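You operate a simulated robot arm through the tools that you are given. There is no shell and no other tool.

Carry out the task below with a simulated robot arm. There is one attempt and no reset: what you move stays moved.

## Task
Press guards on all four corners of the green square box.
Fine: slide plate in, plunger down at each mark of the red knob, slide plate out; the box stays on the turntable.

It is judged by the outcome, as a careful person would: the job done as asked, and still so three seconds after it is handed in. It fails if anything else is knocked over, pushed out of place, dropped, spilled or broken.

## Robot
A 6-joint arm with a four-finger gripper, fixed in place. Base frame: the origin is at the foot of the arm, x ahead of it, y to its left, z up. Units: m, degrees, N and s.
With the tool pointing down near the work surface it reaches from about 0.56 to 0.88 m from the base axis. Its first joint turns from -166.0 to 166.0 degrees. Payload 3.43 kg.
Tool frame: the origin (TCP) lies between the finger pads and is the grasp point; the fingertips stand 0.03 m ahead of it; z points along the fingers, y is the line along which they close. The gripper opens to 0.12 m. The gripper's body begins 0.085 m behind the TCP.
Orientation is that of the tool frame in the base frame, as a unit quaternion [w, x, y, z]. With the fingers straight down and closing along the base's y, the tool's x points along the base's -x, its y along +y and its z along -z.

## Interface
- The arm moves only by the tool move_arm. Its argument "targets" is a list that holds one entry, the list of rows, each a list of 7 numbers: the gripper command, from -1 (fully open) to 1 (shut), values between in proportion, then the shift along the tool's x, y, z in m, then the turn, a rotation vector about the tool's x, y, z in degrees. In form: [[[gripper, tx, ty, tz, rx, ry, rz], ...]]. A call has 1 to 20 rows; each row shifts and turns the commanded pose from where the row before left it, along the tool's axes as they then stand. A row lasts 0.2 s, in which the tool goes at most 0.05 m and 8.6 degrees; a call with a longer step from one row to the next is refused whole, and so is a gripper value outside its range. Where a pose cannot be reached the arm comes as near as it can. A force on the tool above 70 N (or 10 N above the force at the start of the call, whichever is more), or a blocked arm, ends the call early, and 0.2 s more pass. The fingers move at their own pace and stop on an object; they squeeze with about 23 N. The grip force told is the motor's: it shows also when the fingers shut on nothing. Time passes only in rows, and 0.2 s behind the last, so rows that do not move let the fingers close. It gives the time, the measured TCP pose, the force on the tool (base axes), the opening and the grip force at its end, in the units of the frame above (readings bear some noise), with the torque about the TCP (base axes, N m) and any sound that the robot's microphone picked up.
- Cameras (640 x 400 px; columns grow to the right, rows downward): "scene" is fixed at [0.0503, -0.5007, 1.5556]; the picture's right is [-0.02, -1.00, 0.00], its down [-0.77, 0.02, -0.63] and it looks along [0.63, -0.01, -0.77] (base axes); focal length 348 px, centre (320, 200). "wrist" rides on the gripper at [0.071, -0.017, -0.121] in the tool frame; the picture's right is [0.23, 0.97, 0.00], its down [-0.81, 0.19, -0.55] and it looks along [-0.54, 0.13, 0.83] (tool axes); focal length 275 px, centre (320, 200). There is no depth. A picture from a camera that has moved, and an enlarged one, comes with that camera's place and axes in the base frame and with its lens.
- get_image(camera): a new picture of that camera. It takes no simulated time.
- slide_trunk(by): slides the trunk up (or, below 0, down) by that many m; the arm rides with it, the base frame stays. It gives what a move gives, with no picture.
- enlarge(camera, box): a new picture of the part [left, top, right, bottom] of that camera's present view, enlarged. It takes no simulated time.
- sign_off(): hands the job in; it is judged then, once.

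Places have to be worked out from the pictures, the camera data and where the tool is seen. Open the gripper and draw the arm clear of the work before you hand the job in, unless the task says otherwise.

The tools are called after ">>>" as name(argument=value, ...) on one line, values as JSON. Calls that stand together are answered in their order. move_arm: Moves the arm, as the interface text tells. Its arguments: {"type":"object","properties":{"targets":{"type":"array","items":{"type":"array","items":{"type":"array","items":{"type":"number"}}}}},"required":["targets"]} The other tools are called the same way: slide_trunk (by) slides the trunk up or down; get_image (camera) takes a picture; enlarge (camera, box) takes an enlarged picture of a part of a camera's view; sign_off () hands the job in.

At the start:

```text
clock: 0.0
tool_pos: [0.2618, -0.4119, 1.3255]
tcp_rot: [0.0, 0.0, 1.0, 0.0]
force: [-0.5, 0.4, -0.6]
ft_torque: [0.0, 0.04, 0.02]
gripper_width: 0.12
finger_force: 0.0
trunk travel left (down, up): [-0.225, 0.315]
```

scene: 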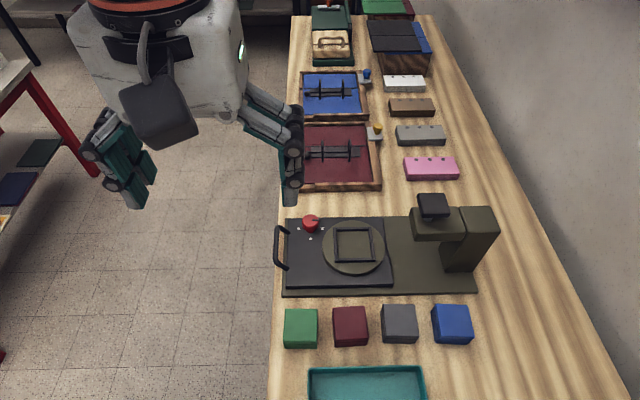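
wrist: 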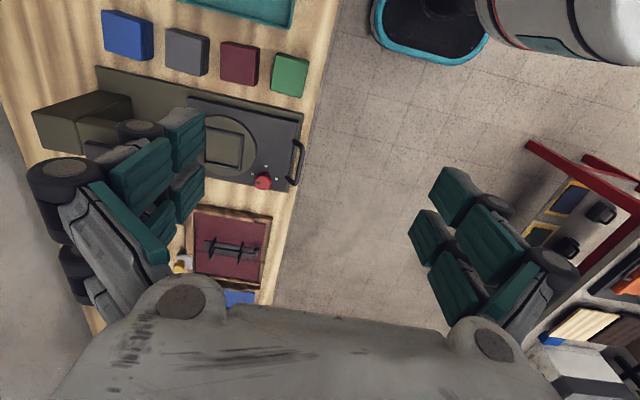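

I begin by looking closer at the machine, the boxes and the knob in the scene view.

>>> enlarge(camera="scene", box=[260, 180, 520, 360])

>>> enlarge(camera="scene", box=[260, 200, 400, 300])

>>> enlarge(camera="scene", box=[270, 0, 470, 200])

>>> enlarge(camera="wrist", box=[20, 0, 340, 300])

```text
2.22 times, centred on (390, 270) of scene
camera zoom: at [0.0503, -0.5007, 1.5556], right [-0.02, -1.0, 0.0], down [-0.77, 0.02, -0.63], along [0.63, -0.01, -0.77], focal length 773 px, centre (164, 44)
```

zoom: 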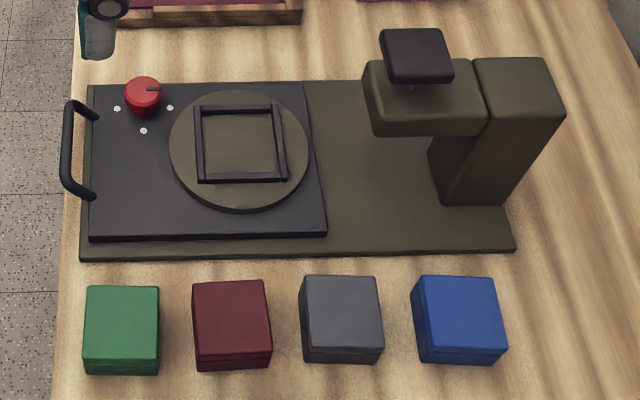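

```text
4.00 times, centred on (330, 250) of scene
camera zoom: at [0.0503, -0.5007, 1.5556], right [-0.02, -1.0, 0.0], down [-0.77, 0.02, -0.63], along [0.63, -0.01, -0.77], focal length 1392 px, centre (280, 0)
```

zoom: 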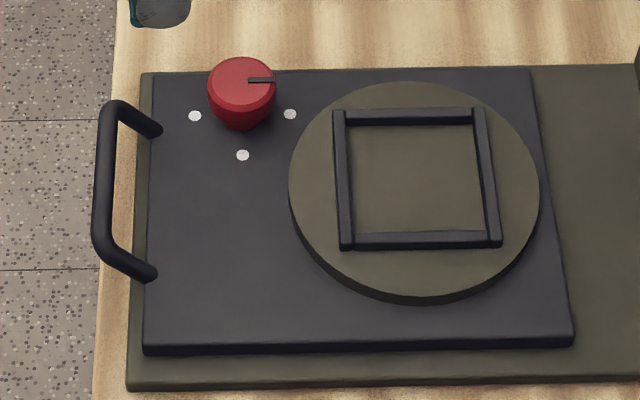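

```text
2.00 times, centred on (370, 100) of scene
camera zoom: at [0.0503, -0.5007, 1.5556], right [-0.02, -1.0, 0.0], down [-0.77, 0.02, -0.63], along [0.63, -0.01, -0.77], focal length 696 px, centre (220, 400)
```

zoom: 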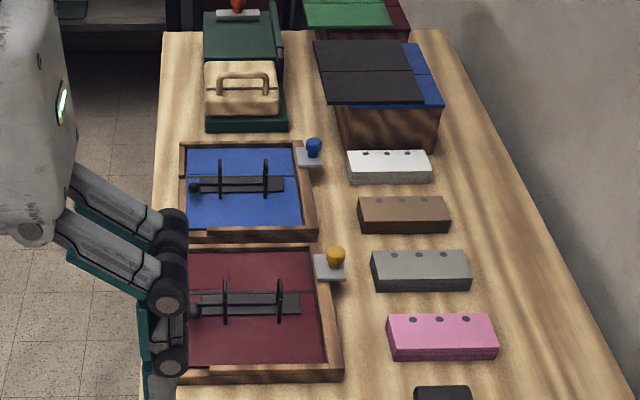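

```text
1.33 times, centred on (180, 150) of wrist
camera zoom: at [0.1893, -0.4278, 1.4449], right [-0.23, 0.97, 0.0], down [0.81, 0.19, 0.55], along [0.54, 0.13, -0.83], focal length 367 px, centre (507, 267)
```

zoom: 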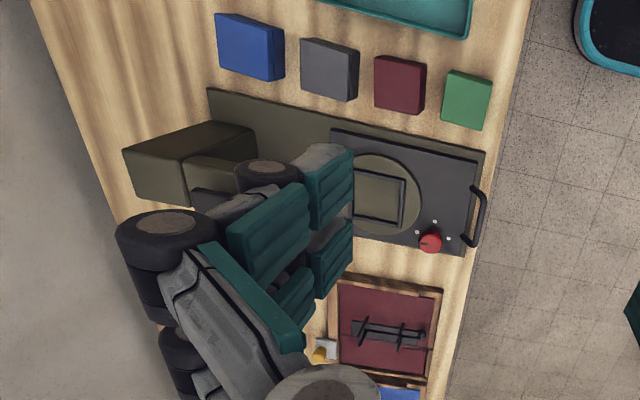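

The knob top triangulates to roughly (0.54, -0.49, 0.87), the table is near z≈0.80, and the machine's plate slides toward -y under the plunger. I move the arm to hover above the machine so the wrist camera can give closer views.

>>> move_arm(targets=[[[-1, -0.0235, -0.0175, 0.0275, 0, 0, 0], [-1, -0.0235, -0.0175, 0.0275, 0, 0, 0], [-1, -0.0235, -0.0175, 0.0275, 0, 0, 0], [-1, -0.0235, -0.0175, 0.0275, 0, 0, 0], [-1, -0.0235, -0.0175, 0.0275, 0, 0, 0], [-1, -0.0235, -0.0175, 0.0275, 0, 0, 0], [-1, -0.0235, -0.0175, 0.0275, 0, 0, 0], [-1, -0.0235, -0.0175, 0.0275, 0, 0, 0], [-1, 0, 0, 0, 0, 0, 0]]])

```text
clock: 2.0
tool_pos: [0.4503, -0.5523, 1.1065]
tcp_rot: [0.0, 0.0, 1.0, 0.002]
force: [0.0, -0.3, 0.6]
ft_torque: [0.08, 0.02, -0.01]
gripper_width: 0.1199
finger_force: 0.1
trunk travel left (down, up): [-0.225, 0.315]
```

The arm arrived at (0.450, -0.552, 1.107) as planned. I now take pictures from both cameras.

>>> get_image(camera="wrist")

>>> get_image(camera="scene")

```text
taken
camera wrist: at [0.3773, -0.5681, 1.225], right [-0.23, 0.97, 0.0], down [0.81, 0.19, 0.55], along [0.54, 0.13, -0.83], focal length 275 px, centre (320, 200)
```

wrist: 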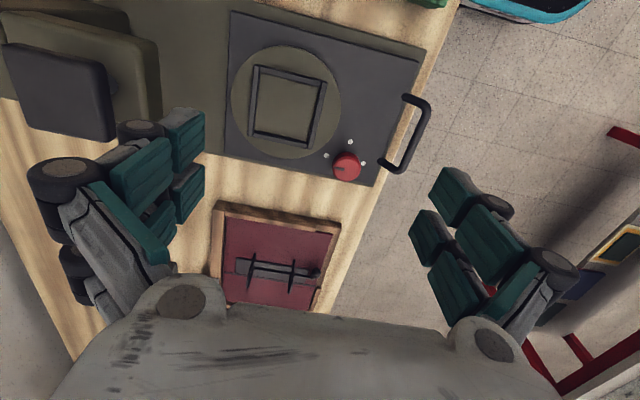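

```text
taken
```

scene: 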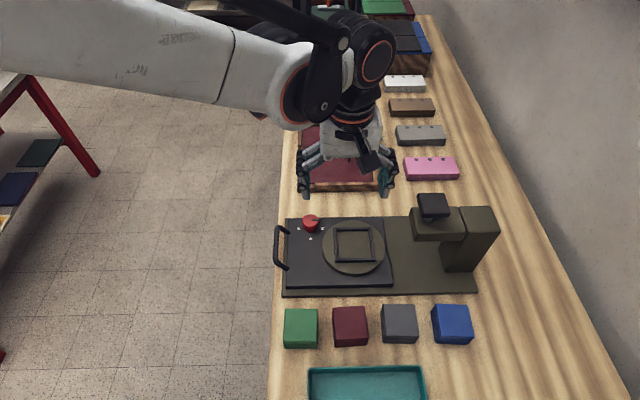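

I enlarge the machine in both views to measure the knob, nest, handle and plunger.

>>> enlarge(camera="wrist", box=[220, 0, 440, 200])

>>> enlarge(camera="scene", box=[380, 180, 510, 300])

>>> enlarge(camera="scene", box=[265, 290, 485, 400])

>>> enlarge(camera="wrist", box=[0, 0, 220, 160])

```text
2.00 times, centred on (330, 100) of wrist
camera zoom: at [0.3773, -0.5681, 1.225], right [-0.23, 0.97, 0.0], down [0.81, 0.19, 0.55], along [0.54, 0.13, -0.83], focal length 551 px, centre (300, 400)
```

zoom: 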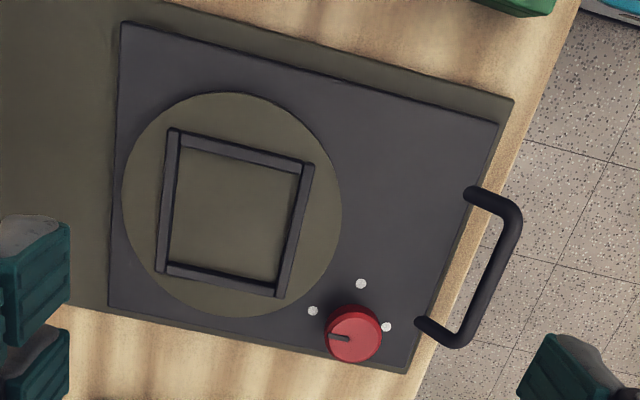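

```text
3.33 times, centred on (445, 240) of scene
camera zoom: at [0.0503, -0.5007, 1.5556], right [-0.02, -1.0, 0.0], down [-0.77, 0.02, -0.63], along [0.63, -0.01, -0.77], focal length 1160 px, centre (-97, 67)
```

zoom: 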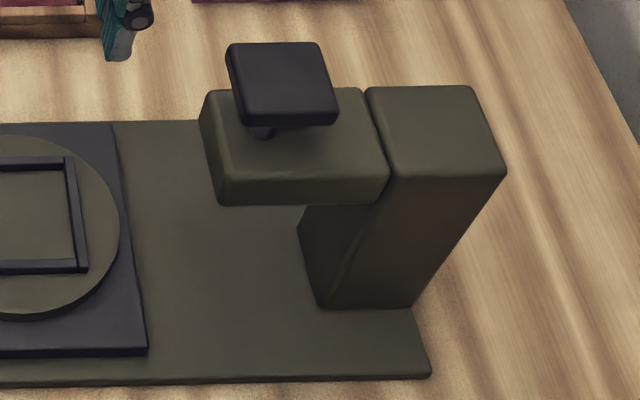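

```text
2.91 times, centred on (375, 345) of scene
camera zoom: at [0.0503, -0.5007, 1.5556], right [-0.02, -1.0, 0.0], down [-0.77, 0.02, -0.63], along [0.63, -0.01, -0.77], focal length 1012 px, centre (160, -222)
```

zoom: 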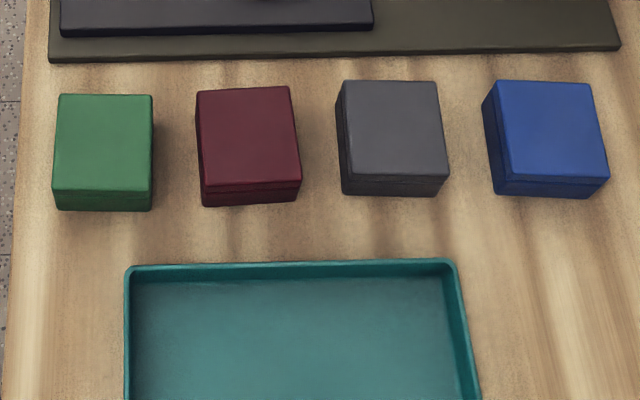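

```text
2.50 times, centred on (110, 80) of wrist
camera zoom: at [0.3773, -0.5681, 1.225], right [-0.23, 0.97, 0.0], down [0.81, 0.19, 0.55], along [0.54, 0.13, -0.83], focal length 688 px, centre (845, 500)
```

zoom: 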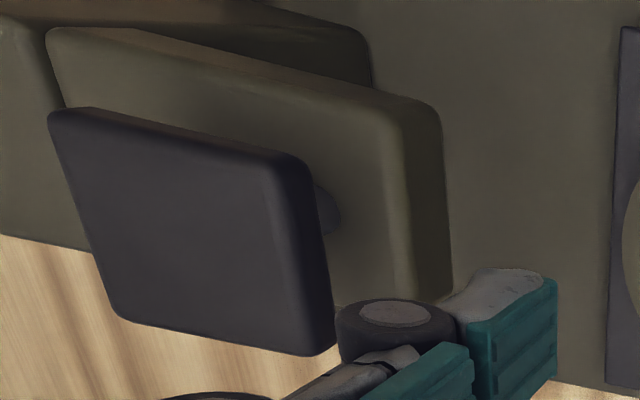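

Estimates so far: plate top z≈0.834, knob (0.547, -0.488, top 0.870), handle bar y≈-0.409, z≈0.86, nest centre ≈(0.485, -0.590), plunger cap ≈(0.457, -0.725, 1.04), green box ≈(0.301, -0.466), about 0.066 m wide. I move above the green box to look at it closer.

>>> move_arm(targets=[[[-1, 0.0373, 0.0215, 0.015, 0, 0, 0], [-1, 0.0373, 0.0215, 0.015, 0, 0, 0], [-1, 0.0373, 0.0215, 0.015, 0, 0, 0], [-1, 0.0373, 0.0215, 0.015, 0, 0, 0], [-1, 0, 0, 0.025, 0, 0, 0], [-1, 0, 0, 0.025, 0, 0, 0], [-1, 0, 0, 0, 0, 0, 0]]])

>>> get_image(camera="wrist")

>>> get_image(camera="scene")

```text
clock: 3.6
tool_pos: [0.3007, -0.4675, 0.9955]
tcp_rot: [0.0, 0.0, 1.0, -0.001]
force: [-0.3, 0.6, 0.4]
ft_torque: [0.02, -0.01, 0.0]
gripper_width: 0.12
finger_force: 0.0
trunk travel left (down, up): [-0.225, 0.315]
```

```text
taken
camera wrist: at [0.228, -0.4833, 1.1142], right [-0.23, 0.97, 0.0], down [0.81, 0.19, 0.55], along [0.54, 0.13, -0.83], focal length 275 px, centre (320, 200)
```

wrist: 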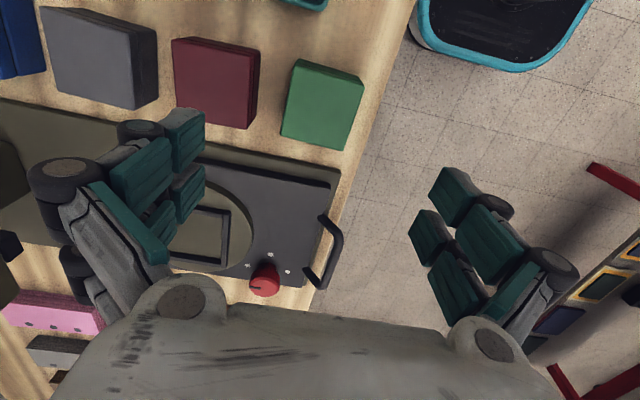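

```text
taken
```

scene: 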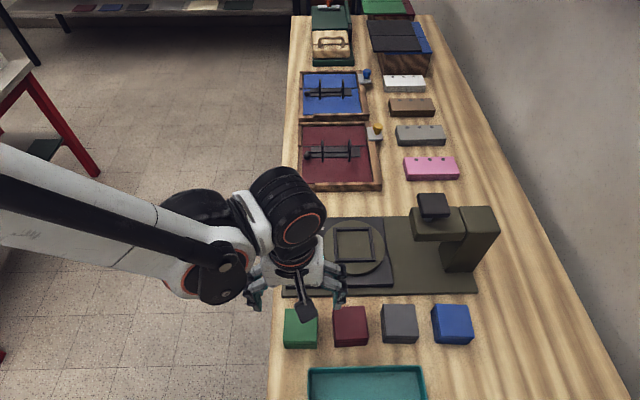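

I enlarge the green box in the wrist and scene views to measure its position.

>>> enlarge(camera="wrist", box=[250, 40, 400, 160])

>>> enlarge(camera="scene", box=[240, 270, 380, 360])

>>> enlarge(camera="wrist", box=[150, 150, 350, 300])

```text
3.33 times, centred on (325, 100) of wrist
camera zoom: at [0.228, -0.4833, 1.1142], right [-0.23, 0.97, 0.0], down [0.81, 0.19, 0.55], along [0.54, 0.13, -0.83], focal length 918 px, centre (303, 533)
```

zoom: 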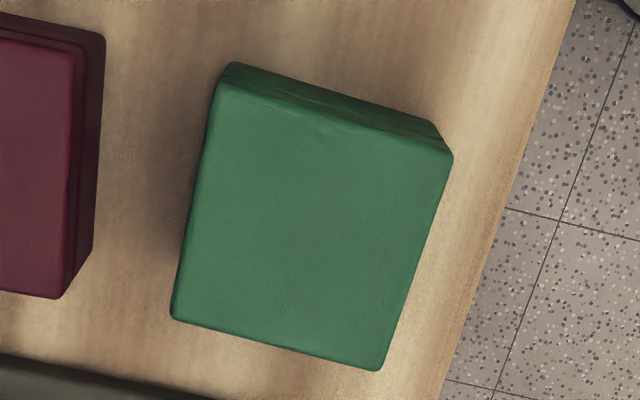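

```text
4.44 times, centred on (310, 315) of scene
camera zoom: at [0.0503, -0.5007, 1.5556], right [-0.02, -1.0, 0.0], down [-0.77, 0.02, -0.63], along [0.63, -0.01, -0.77], focal length 1546 px, centre (364, -311)
```

zoom: 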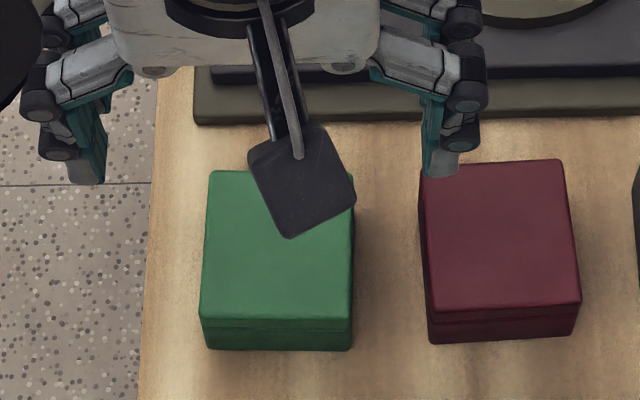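

```text
2.67 times, centred on (250, 225) of wrist
camera zoom: at [0.228, -0.4833, 1.1142], right [-0.23, 0.97, 0.0], down [0.81, 0.19, 0.55], along [0.54, 0.13, -0.83], focal length 734 px, centre (507, 133)
```

zoom: 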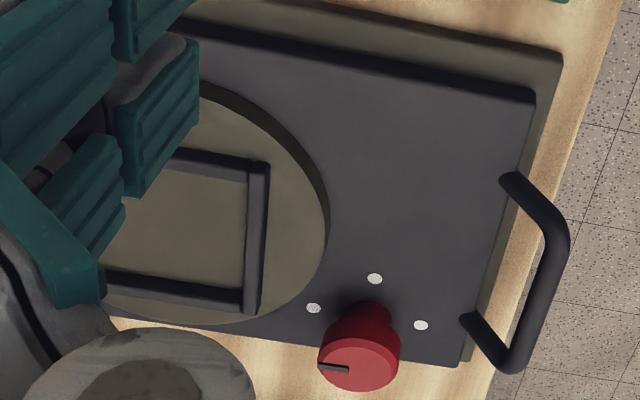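

The green box triangulates to centre (0.298, -0.4665), top z≈0.861, about 0.065 m wide, on a table near z≈0.811; the red box starts at y≈-0.533. I narrow the gripper to about 0.08 m and descend partway to check clearance.

>>> move_arm(targets=[[[-0.333, 0.0027, 0.0025, 0.0, 0, 0, 0], [-0.333, 0, 0, 0.03, 0, 0, 0], [-0.333, 0, 0, 0.03, 0, 0, 0], [-0.333, 0, 0, 0.025, 0, 0, 0], [-0.333, 0, 0, 0, 0, 0, 0]]])

>>> get_image(camera="wrist")

>>> enlarge(camera="scene", box=[240, 270, 380, 360])

```text
clock: 4.8
tool_pos: [0.298, -0.4627, 0.9109]
tcp_rot: [0.0, 0.001, 1.0, 0.0]
force: [-0.4, -0.4, 1.1]
ft_torque: [0.01, 0.03, -0.01]
gripper_width: 0.0798
finger_force: 0.2
trunk travel left (down, up): [-0.225, 0.315]
```

```text
taken
camera wrist: at [0.2261, -0.4786, 1.0301], right [-0.23, 0.97, 0.0], down [0.81, 0.19, 0.55], along [0.54, 0.13, -0.83], focal length 275 px, centre (320, 200)
```

wrist: 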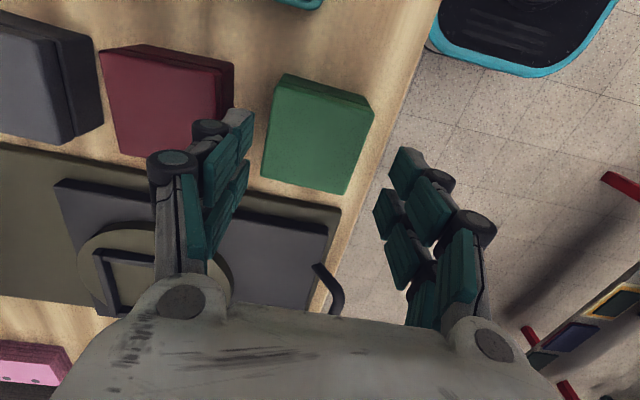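

```text
4.44 times, centred on (310, 315) of scene
camera zoom: at [0.0503, -0.5007, 1.5556], right [-0.02, -1.0, 0.0], down [-0.77, 0.02, -0.63], along [0.63, -0.01, -0.77], focal length 1546 px, centre (364, -311)
```

zoom: 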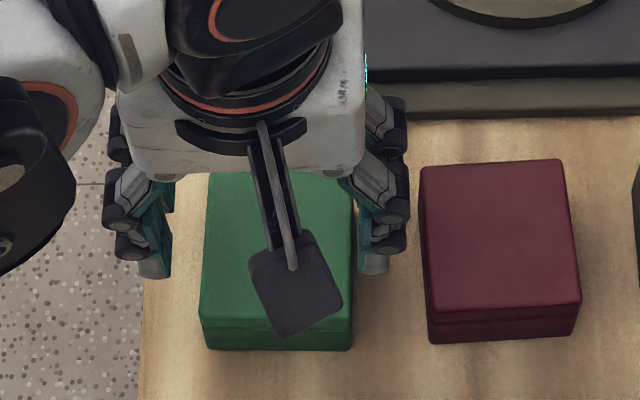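

The right finger has only about 3 mm clearance to the green box, so I shift 4 mm toward -y, then descend to z≈0.857 and stop for a check before gripping.

>>> move_arm(targets=[[[-0.333, 0, -0.004, 0.0, 0, 0, 0], [-0.333, 0, 0, 0.018, 0, 0, 0], [-0.333, 0, 0, 0.018, 0, 0, 0], [-0.333, 0, 0, 0.018, 0, 0, 0], [-0.333, 0, 0, 0, 0, 0, 0]]])

>>> get_image(camera="wrist")

>>> enlarge(camera="scene", box=[240, 270, 380, 360])

```text
clock: 6.0
tool_pos: [0.2984, -0.4672, 0.8551]
tcp_rot: [0.0, -0.001, 1.0, -0.001]
force: [-0.2, 0.0, 0.9]
ft_torque: [0.04, -0.03, 0.02]
gripper_width: 0.0798
finger_force: 0.1
trunk travel left (down, up): [-0.225, 0.315]
```

```text
taken
camera wrist: at [0.2254, -0.4831, 0.975], right [-0.23, 0.97, 0.0], down [0.81, 0.19, 0.55], along [0.54, 0.13, -0.83], focal length 275 px, centre (320, 200)
```

wrist: 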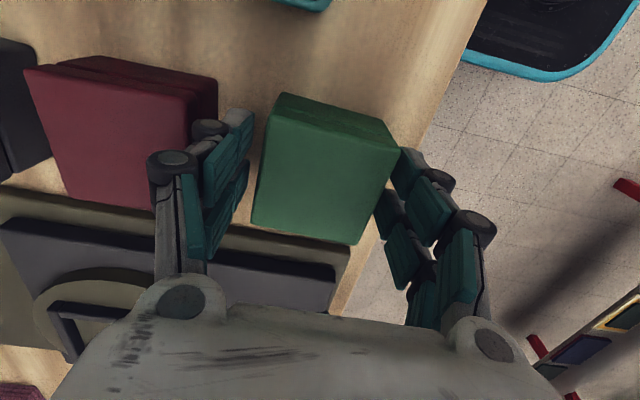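

```text
4.44 times, centred on (310, 315) of scene
camera zoom: at [0.0503, -0.5007, 1.5556], right [-0.02, -1.0, 0.0], down [-0.77, 0.02, -0.63], along [0.63, -0.01, -0.77], focal length 1546 px, centre (364, -311)
```

zoom: 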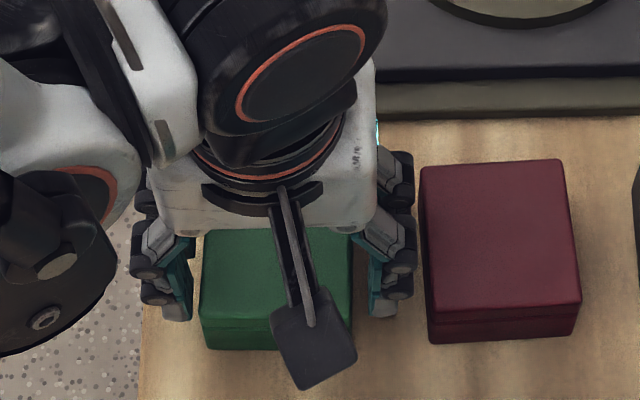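

The box sits cleanly between the fingers with clearance on both sides. I close the gripper and hold.

>>> move_arm(targets=[[[1, 0, 0, 0, 0, 0, 0], [1, 0, 0, 0, 0, 0, 0], [1, 0, 0, 0, 0, 0, 0], [1, 0, 0, 0, 0, 0, 0]]])

>>> get_image(camera="wrist")

```text
clock: 7.0
tool_pos: [0.2982, -0.4671, 0.8565]
tcp_rot: [0.0, 0.0, 1.0, 0.0]
force: [-0.7, 0.3, 1.5]
ft_torque: [0.07, 0.06, 0.05]
gripper_width: 0.0677
finger_force: 22.7
trunk travel left (down, up): [-0.225, 0.315]
```

```text
taken
camera wrist: at [0.2253, -0.4829, 0.9753], right [-0.23, 0.97, 0.0], down [0.81, 0.19, 0.55], along [0.54, 0.13, -0.83], focal length 275 px, centre (320, 200)
```

wrist: 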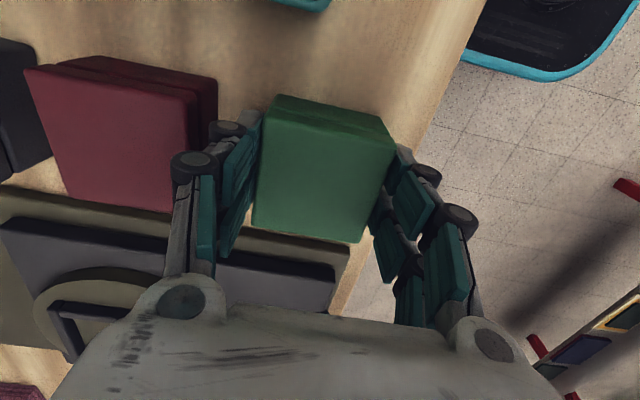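

Gripped at width 0.068 m with 23 N. I lift straight up and check that the whole box (with lid) comes along.

>>> move_arm(targets=[[[1, 0, 0, -0.01, 0, 0, 0], [1, 0, 0, -0.03, 0, 0, 0], [1, 0, 0, -0.04, 0, 0, 0], [1, 0, 0, -0.04, 0, 0, 0], [1, 0, 0, -0.02, 0, 0, 0], [1, 0, 0, 0, 0, 0, 0]]])

>>> get_image(camera="wrist")

>>> get_image(camera="scene")

>>> enlarge(camera="wrist", box=[200, 40, 440, 280])

```text
clock: 8.4
tool_pos: [0.2982, -0.466, 0.9975]
tcp_rot: [0.0, 0.0, 1.0, 0.001]
force: [0.2, -0.4, -0.9]
ft_torque: [0.0, 0.0, 0.01]
gripper_width: 0.0677
finger_force: 22.7
trunk travel left (down, up): [-0.225, 0.315]
```

```text
taken
camera wrist: at [0.2261, -0.4821, 1.1162], right [-0.23, 0.97, 0.0], down [0.81, 0.19, 0.55], along [0.54, 0.13, -0.83], focal length 275 px, centre (320, 200)
```

wrist: 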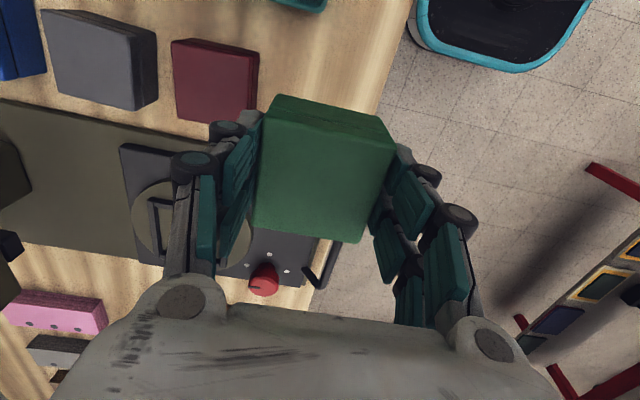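

```text
taken
```

scene: 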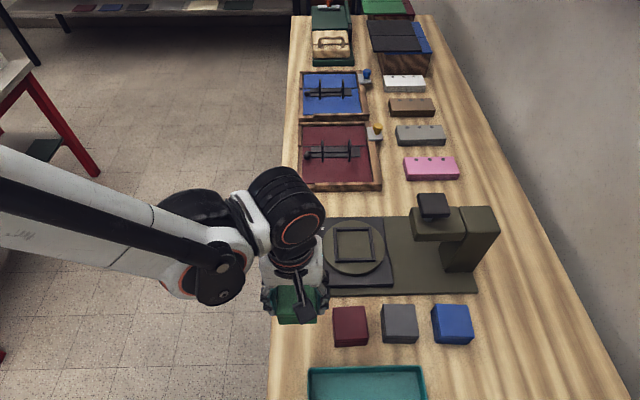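

```text
1.67 times, centred on (320, 160) of wrist
camera zoom: at [0.2261, -0.4821, 1.1162], right [-0.23, 0.97, 0.0], down [0.81, 0.19, 0.55], along [0.54, 0.13, -0.83], focal length 459 px, centre (320, 267)
```

zoom: 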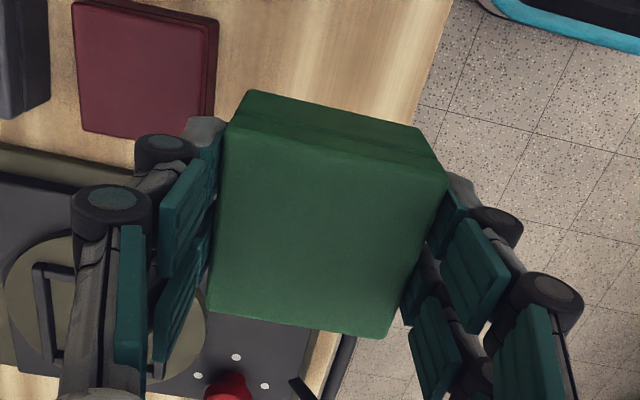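

The whole box is lifted level. I enlarge the scene view around the held box to determine its offset relative to the TCP.

>>> enlarge(camera="scene", box=[240, 260, 350, 340])

>>> enlarge(camera="scene", box=[300, 205, 420, 305])

```text
5.00 times, centred on (295, 300) of scene
camera zoom: at [0.0503, -0.5007, 1.5556], right [-0.02, -1.0, 0.0], down [-0.77, 0.02, -0.63], along [0.63, -0.01, -0.77], focal length 1740 px, centre (445, -300)
```

zoom: 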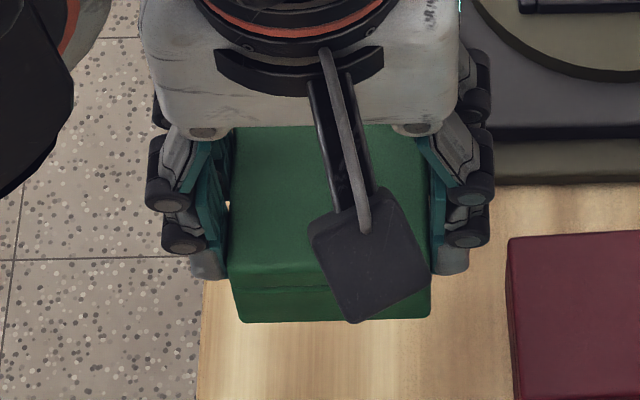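

```text
4.00 times, centred on (360, 255) of scene
camera zoom: at [0.0503, -0.5007, 1.5556], right [-0.02, -1.0, 0.0], down [-0.77, 0.02, -0.63], along [0.63, -0.01, -0.77], focal length 1392 px, centre (160, -20)
```

zoom: 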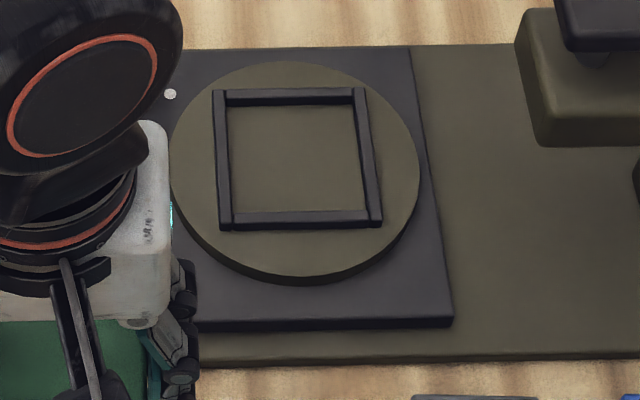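

Using the known grip width (0.0677 m), the box top is about 0.012 below the TCP, its bottom about 0.055 below, and its centre about 0.006 ahead of the TCP in x; the nest centre is ≈(0.493, -0.592). I carry the box above the nest, TCP at (0.487, -0.592), keeping height.

>>> move_arm(targets=[[[1, -0.0315, -0.021, 0, 0, 0, 0], [1, -0.0315, -0.021, 0, 0, 0, 0], [1, -0.0315, -0.021, 0, 0, 0, 0], [1, -0.0315, -0.021, 0, 0, 0, 0], [1, -0.0315, -0.021, 0, 0, 0, 0], [1, -0.0315, -0.021, 0, 0, 0, 0], [1, 0, 0, 0, 0, 0, 0]]])

>>> get_image(camera="wrist")

>>> get_image(camera="scene")

>>> enlarge(camera="scene", box=[290, 190, 420, 290])

>>> enlarge(camera="wrist", box=[200, 0, 440, 260])

```text
clock: 10.0
tool_pos: [0.4877, -0.5949, 0.9958]
tcp_rot: [0.001, 0.0, 1.0, -0.001]
force: [0.2, -0.4, -1.1]
ft_torque: [0.02, -0.02, -0.01]
gripper_width: 0.0676
finger_force: 23.0
trunk travel left (down, up): [-0.225, 0.315]
```

```text
taken
camera wrist: at [0.4148, -0.6105, 1.1154], right [-0.23, 0.97, 0.0], down [0.81, 0.19, 0.55], along [0.54, 0.13, -0.83], focal length 275 px, centre (320, 200)
```

wrist: 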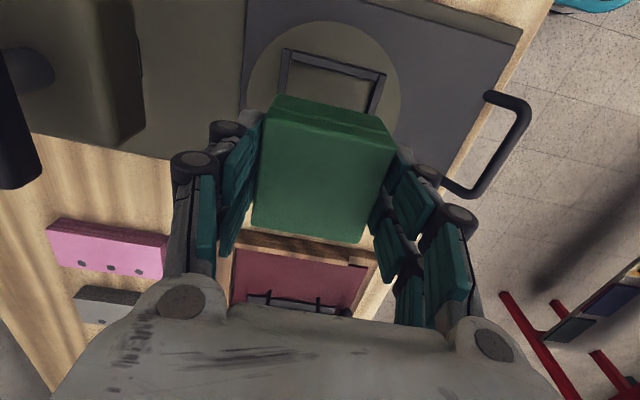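

```text
taken
```

scene: 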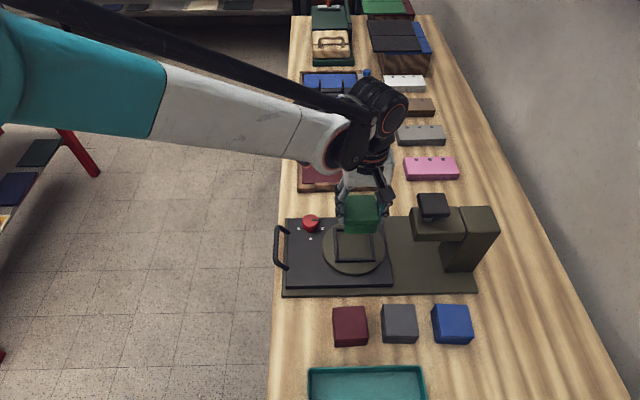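

```text
4.00 times, centred on (355, 240) of scene
camera zoom: at [0.0503, -0.5007, 1.5556], right [-0.02, -1.0, 0.0], down [-0.77, 0.02, -0.63], along [0.63, -0.01, -0.77], focal length 1392 px, centre (180, 40)
```

zoom: 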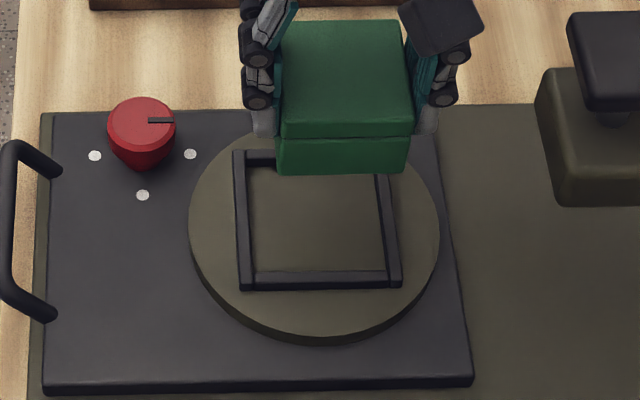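

```text
1.54 times, centred on (320, 130) of wrist
camera zoom: at [0.4148, -0.6105, 1.1154], right [-0.23, 0.97, 0.0], down [0.81, 0.19, 0.55], along [0.54, 0.13, -0.83], focal length 424 px, centre (320, 308)
```

zoom: 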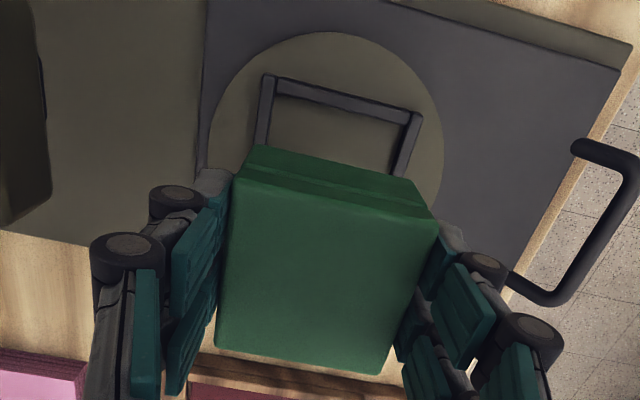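

The box's apparent bottom-edge width confirms its bottom at z≈0.941 (0.055 below TCP), with centre at (0.495, -0.594) against the nest centre (0.4945, -0.5915). I shift 2.5 mm in +y and lower to just above the nest bars for a check.

>>> move_arm(targets=[[[1, 0.0005, 0.0025, 0.02, 0, 0, 0], [1, 0, 0, 0.03, 0, 0, 0], [1, 0, 0, 0.025, 0, 0, 0], [1, 0, 0, 0, 0, 0, 0]]])

>>> enlarge(camera="scene", box=[310, 200, 410, 290])

>>> enlarge(camera="wrist", box=[200, 0, 440, 260])

```text
clock: 11.0
tool_pos: [0.4874, -0.5912, 0.9206]
tcp_rot: [-0.001, 0.0, 1.0, -0.001]
force: [0.1, -0.3, -1.5]
ft_torque: [-0.01, 0.03, 0.04]
gripper_width: 0.0678
finger_force: 23.1
trunk travel left (down, up): [-0.225, 0.315]
```

```text
4.44 times, centred on (360, 245) of scene
camera zoom: at [0.0503, -0.5007, 1.5556], right [-0.02, -1.0, 0.0], down [-0.77, 0.02, -0.63], along [0.63, -0.01, -0.77], focal length 1546 px, centre (142, 0)
```

zoom: 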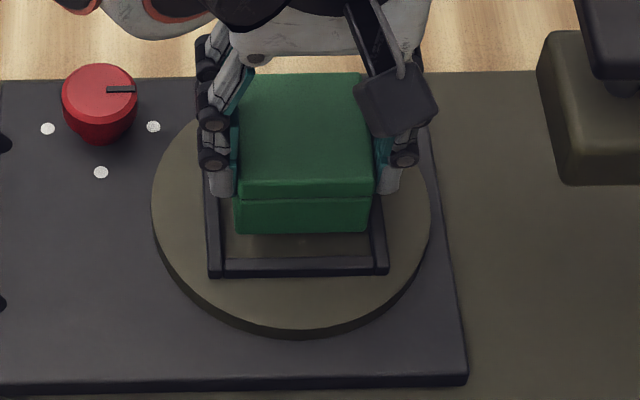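

```text
1.54 times, centred on (320, 130) of wrist
camera zoom: at [0.4142, -0.6068, 1.0397], right [-0.23, 0.97, 0.0], down [0.81, 0.19, 0.55], along [0.54, 0.13, -0.83], focal length 424 px, centre (320, 308)
```

zoom: 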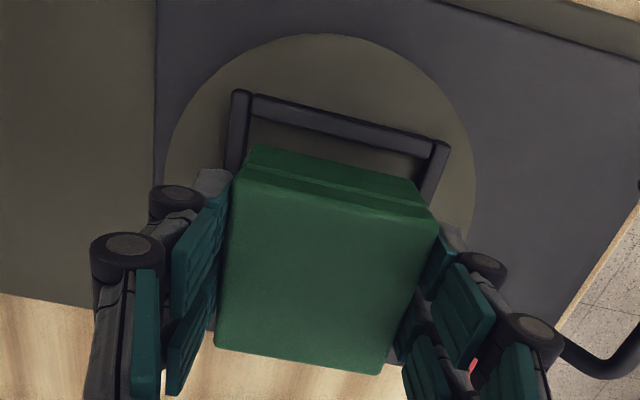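

The box is centred over the nest in both views (box centre ≈(0.494, -0.592)). I lower 15 mm more and check the force.

>>> move_arm(targets=[[[1, 0, 0, 0.008, 0, 0, 0], [1, 0, 0, 0.007, 0, 0, 0], [1, 0, 0, 0, 0, 0, 0]]])

>>> enlarge(camera="scene", box=[310, 200, 410, 290])

>>> enlarge(camera="wrist", box=[200, 0, 440, 260])

```text
clock: 11.8
tool_pos: [0.4861, -0.5908, 0.9067]
tcp_rot: [0.0, -0.001, 1.0, 0.0]
force: [-0.1, -0.2, -1.7]
ft_torque: [-0.02, -0.01, 0.01]
gripper_width: 0.0679
finger_force: 23.5
trunk travel left (down, up): [-0.225, 0.315]
```

```text
4.44 times, centred on (360, 245) of scene
camera zoom: at [0.0503, -0.5007, 1.5556], right [-0.02, -1.0, 0.0], down [-0.77, 0.02, -0.63], along [0.63, -0.01, -0.77], focal length 1546 px, centre (142, 0)
```

zoom: 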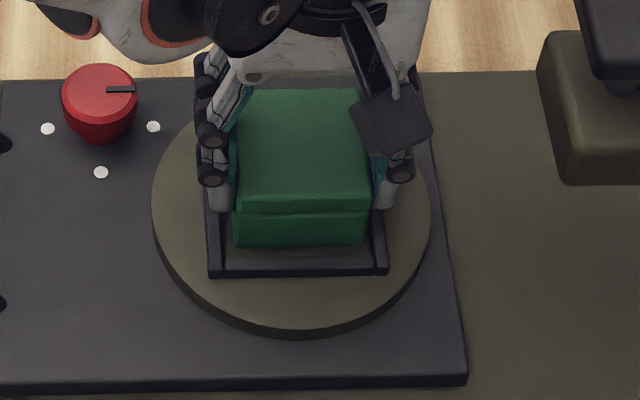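

```text
1.54 times, centred on (320, 130) of wrist
camera zoom: at [0.4142, -0.6067, 1.0257], right [-0.23, 0.97, 0.0], down [0.81, 0.19, 0.55], along [0.54, 0.13, -0.83], focal length 424 px, centre (320, 308)
```

zoom: 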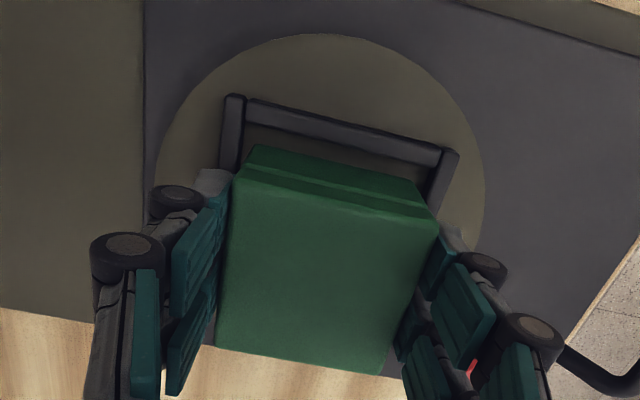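

Still free (force ≈ -1.7 N, just the box weight) with box bottom ≈0.852. I lower in small 3 mm steps, watching the force.

>>> move_arm(targets=[[[1, 0, 0, 0.003, 0, 0, 0], [1, 0, 0, 0.003, 0, 0, 0], [1, 0, 0, 0, 0, 0, 0]]])

```text
clock: 12.6
tool_pos: [0.487, -0.5906, 0.8999]
tcp_rot: [0.001, 0.001, 1.0, 0.001]
force: [-0.1, -1.7, 2.3]
ft_torque: [-0.03, -0.05, 0.0]
gripper_width: 0.0678
finger_force: 22.7
trunk travel left (down, up): [-0.225, 0.315]
```

Force rose to about +2.3 N, possibly first contact. I take a look before going further.

>>> enlarge(camera="scene", box=[325, 210, 395, 270])

>>> enlarge(camera="wrist", box=[250, 40, 400, 160])

```text
6.67 times, centred on (360, 240) of scene
camera zoom: at [0.0503, -0.5007, 1.5556], right [-0.02, -1.0, 0.0], down [-0.77, 0.02, -0.63], along [0.63, -0.01, -0.77], focal length 2319 px, centre (53, -67)
```

zoom: 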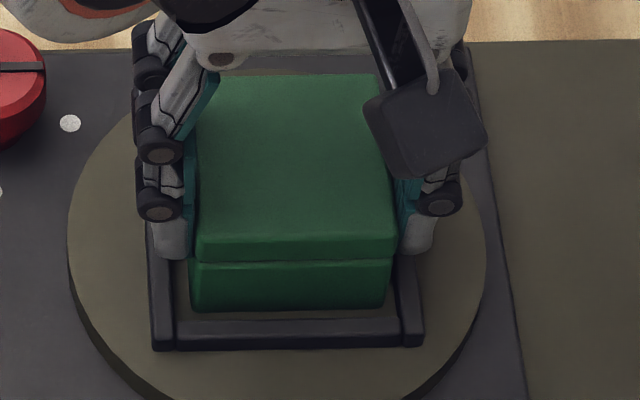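

```text
3.33 times, centred on (325, 100) of wrist
camera zoom: at [0.4144, -0.6071, 1.0203], right [-0.23, 0.97, 0.0], down [0.81, 0.19, 0.55], along [0.54, 0.13, -0.83], focal length 918 px, centre (303, 533)
```

zoom: 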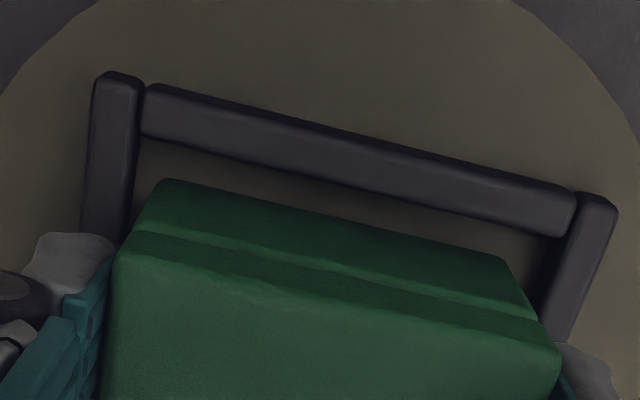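

The picture suggests the bottom is within a few mm of the turntable. I go down 2 mm more and read the force.

>>> move_arm(targets=[[[1, 0, 0, 0.002, 0, 0, 0], [1, 0, 0, 0, 0, 0, 0]]])

>>> enlarge(camera="scene", box=[325, 210, 395, 270])

```text
clock: 13.2
tool_pos: [0.4858, -0.59, 0.901]
tcp_rot: [0.0, 0.0, 1.0, 0.0]
force: [4.0, -6.3, 19.8]
ft_torque: [-0.28, -0.11, -0.05]
gripper_width: 0.0678
finger_force: 23.1
trunk travel left (down, up): [-0.225, 0.315]
```

```text
6.67 times, centred on (360, 240) of scene
camera zoom: at [0.0503, -0.5007, 1.5556], right [-0.02, -1.0, 0.0], down [-0.77, 0.02, -0.63], along [0.63, -0.01, -0.77], focal length 2319 px, centre (53, -67)
```

zoom: 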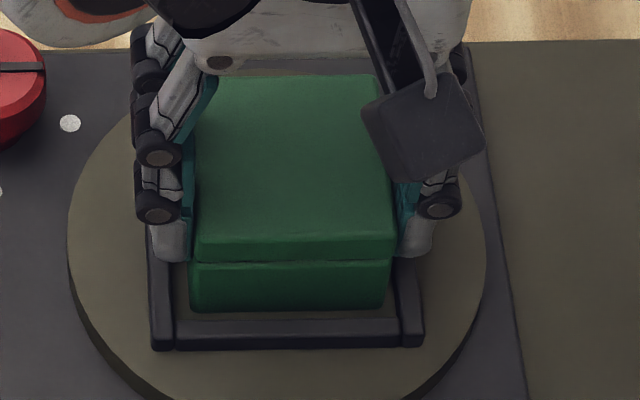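

Contact at 20 N with the box inside the nest bars all round, and the torque is consistent with flat contact under the box. I ease off 1 mm and open the fingers modestly to release it.

>>> move_arm(targets=[[[1, 0, 0, -0.0015, 0, 0, 0], [1, 0, 0, 0, 0, 0, 0]]])

>>> move_arm(targets=[[[-0.45, 0, 0, 0, 0, 0, 0], [-0.45, 0, 0, 0, 0, 0, 0], [-0.45, 0, 0, 0, 0, 0, 0]]])

>>> enlarge(camera="scene", box=[325, 210, 395, 270])

>>> enlarge(camera="wrist", box=[250, 40, 400, 160])

```text
clock: 13.8
tool_pos: [0.4868, -0.5917, 0.9002]
tcp_rot: [0.0, 0.0, 1.0, 0.001]
force: [0.2, -2.6, 6.4]
ft_torque: [-0.41, -0.12, 0.01]
gripper_width: 0.0678
finger_force: 22.6
trunk travel left (down, up): [-0.225, 0.315]
```

```text
clock: 14.6
tool_pos: [0.487, -0.5906, 0.8986]
tcp_rot: [0.0, 0.001, 1.0, 0.0]
force: [-0.1, -0.3, 1.1]
ft_torque: [0.02, -0.01, -0.03]
gripper_width: 0.0872
finger_force: 0.1
trunk travel left (down, up): [-0.225, 0.315]
```

```text
6.67 times, centred on (360, 240) of scene
camera zoom: at [0.0503, -0.5007, 1.5556], right [-0.02, -1.0, 0.0], down [-0.77, 0.02, -0.63], along [0.63, -0.01, -0.77], focal length 2319 px, centre (53, -67)
```

zoom: 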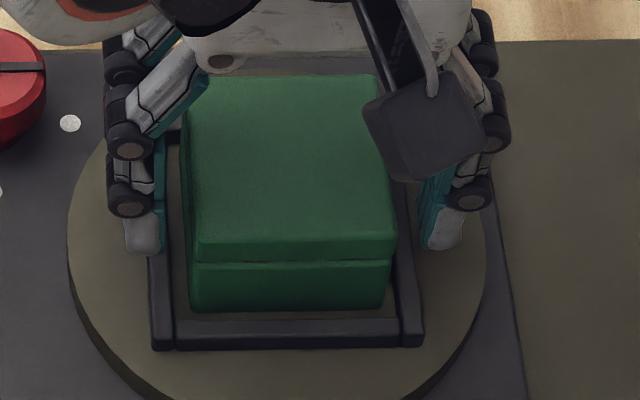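

```text
3.33 times, centred on (325, 100) of wrist
camera zoom: at [0.4143, -0.6071, 1.0193], right [-0.23, 0.97, 0.0], down [0.81, 0.19, 0.55], along [0.54, 0.13, -0.83], focal length 918 px, centre (303, 533)
```

zoom: 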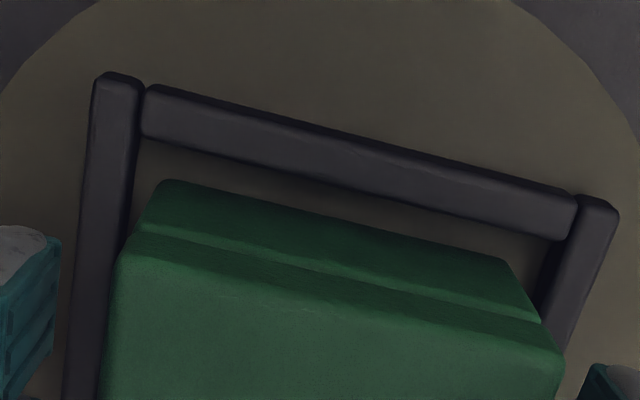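

The box did not drop on release, so it rests on the turntable inside the nest. I raise the gripper clear and inspect.

>>> move_arm(targets=[[[-0.45, 0, 0, -0.02, 0, 0, 0], [-0.45, 0, 0, -0.04, 0, 0, 0], [-0.45, 0, 0, -0.04, 0, 0, 0], [-0.45, 0, 0, -0.04, 0, 0, 0], [-1, 0.04, 0.03, 0, 0, 0, 0], [-1, 0.04, 0.03, 0, 0, 0, 0], [-1, 0, 0, 0, 0, 0, 0]]])

>>> get_image(camera="wrist")

>>> enlarge(camera="scene", box=[260, 190, 420, 300])

```text
clock: 16.2
tool_pos: [0.4053, -0.5328, 1.0419]
tcp_rot: [-0.001, 0.0, 1.0, 0.0]
force: [0.0, 0.0, 0.8]
ft_torque: [-0.01, -0.04, 0.0]
gripper_width: 0.1198
finger_force: 0.0
trunk travel left (down, up): [-0.225, 0.315]
```

```text
taken
camera wrist: at [0.3333, -0.5477, 1.1603], right [-0.23, 0.97, 0.0], down [0.81, 0.19, 0.55], along [0.54, 0.13, -0.83], focal length 275 px, centre (320, 200)
```

wrist: 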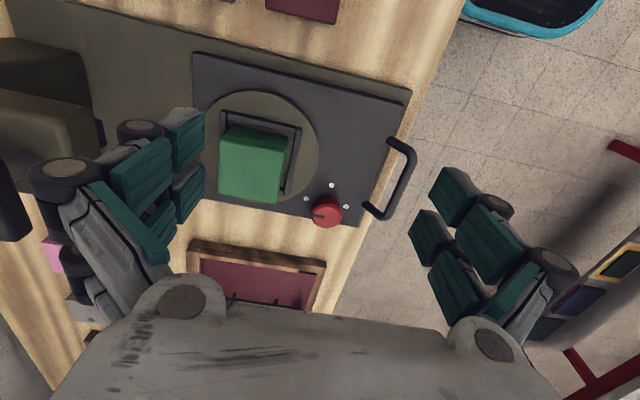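

```text
3.64 times, centred on (340, 245) of scene
camera zoom: at [0.0503, -0.5007, 1.5556], right [-0.02, -1.0, 0.0], down [-0.77, 0.02, -0.63], along [0.63, -0.01, -0.77], focal length 1265 px, centre (247, 36)
```

zoom: 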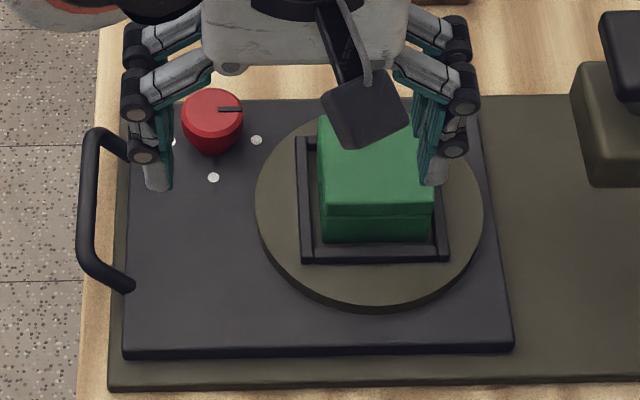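

I enlarge the box in the nest from both cameras to confirm that it is seated and square.

>>> enlarge(camera="wrist", box=[190, 80, 340, 220])

>>> enlarge(camera="scene", box=[325, 210, 395, 270])

```text
2.86 times, centred on (265, 150) of wrist
camera zoom: at [0.3333, -0.5477, 1.1603], right [-0.23, 0.97, 0.0], down [0.81, 0.19, 0.55], along [0.54, 0.13, -0.83], focal length 786 px, centre (477, 343)
```

zoom: 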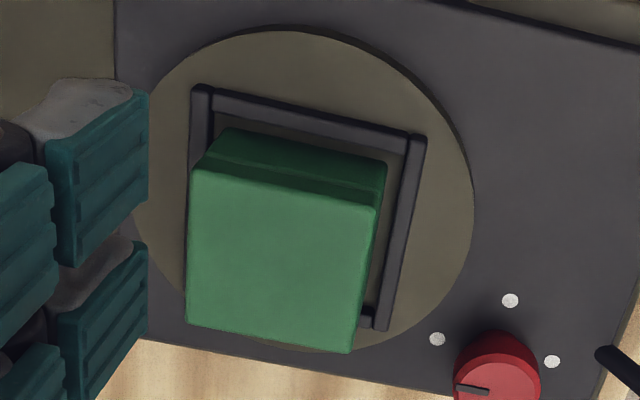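

```text
6.67 times, centred on (360, 240) of scene
camera zoom: at [0.0503, -0.5007, 1.5556], right [-0.02, -1.0, 0.0], down [-0.77, 0.02, -0.63], along [0.63, -0.01, -0.77], focal length 2319 px, centre (53, -67)
```

zoom: 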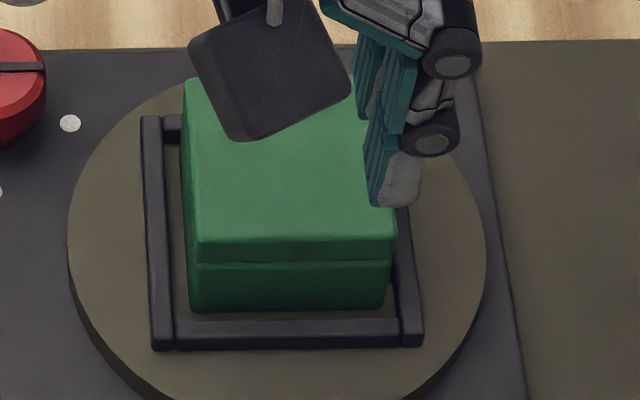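

The box is square in the nest (size checks out at 0.0677 m, centre ≈(0.492, -0.590)). Next I move above the handle to measure it before gripping.

>>> move_arm(targets=[[[-0.3, -0.0207, 0.031, 0.01, 0, 0, 0], [-0.3, -0.0207, 0.031, 0.01, 0, 0, 0], [-0.3, -0.0207, 0.031, 0.01, 0, 0, 0], [-0.3, -0.0207, 0.031, 0.01, 0, 0, 0], [-0.3, 0, 0, 0.02, 0, 0, 0], [-0.3, 0, 0, 0, 0, 0, 0]]])

>>> get_image(camera="wrist")

>>> enlarge(camera="scene", box=[250, 200, 350, 300])

>>> enlarge(camera="wrist", box=[220, 20, 420, 180])

```text
clock: 17.6
tool_pos: [0.4884, -0.4072, 0.9801]
tcp_rot: [0.001, 0.0, 1.0, 0.001]
force: [0.1, -0.7, -0.5]
ft_torque: [0.02, 0.0, 0.02]
gripper_width: 0.078
finger_force: 0.1
trunk travel left (down, up): [-0.225, 0.315]
```

```text
taken
camera wrist: at [0.4174, -0.4224, 1.1002], right [-0.23, 0.97, 0.0], down [0.81, 0.19, 0.55], along [0.54, 0.13, -0.83], focal length 275 px, centre (320, 200)
```

wrist: 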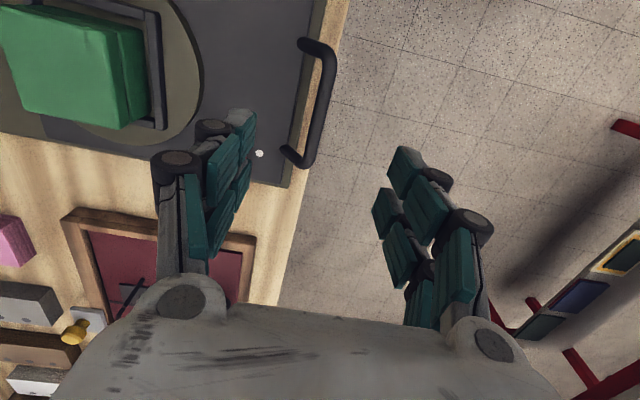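

```text
4.00 times, centred on (300, 250) of scene
camera zoom: at [0.0503, -0.5007, 1.5556], right [-0.02, -1.0, 0.0], down [-0.77, 0.02, -0.63], along [0.63, -0.01, -0.77], focal length 1392 px, centre (400, 0)
```

zoom: 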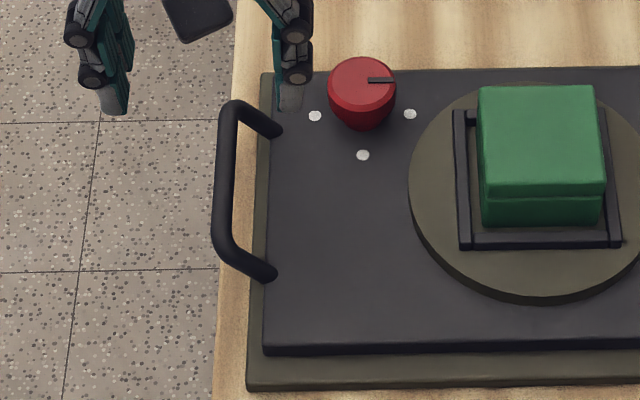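

```text
2.50 times, centred on (320, 100) of wrist
camera zoom: at [0.4174, -0.4224, 1.1002], right [-0.23, 0.97, 0.0], down [0.81, 0.19, 0.55], along [0.54, 0.13, -0.83], focal length 688 px, centre (320, 450)
```

zoom: 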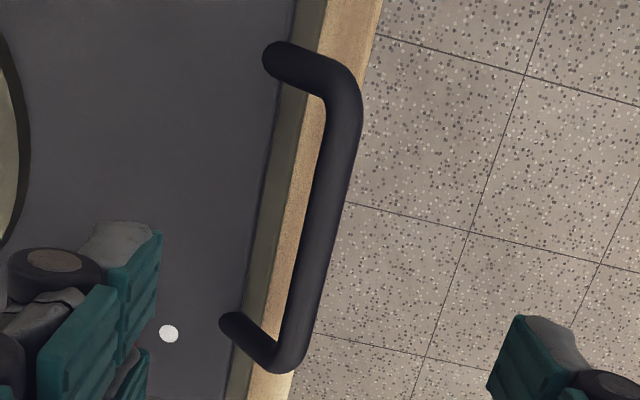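

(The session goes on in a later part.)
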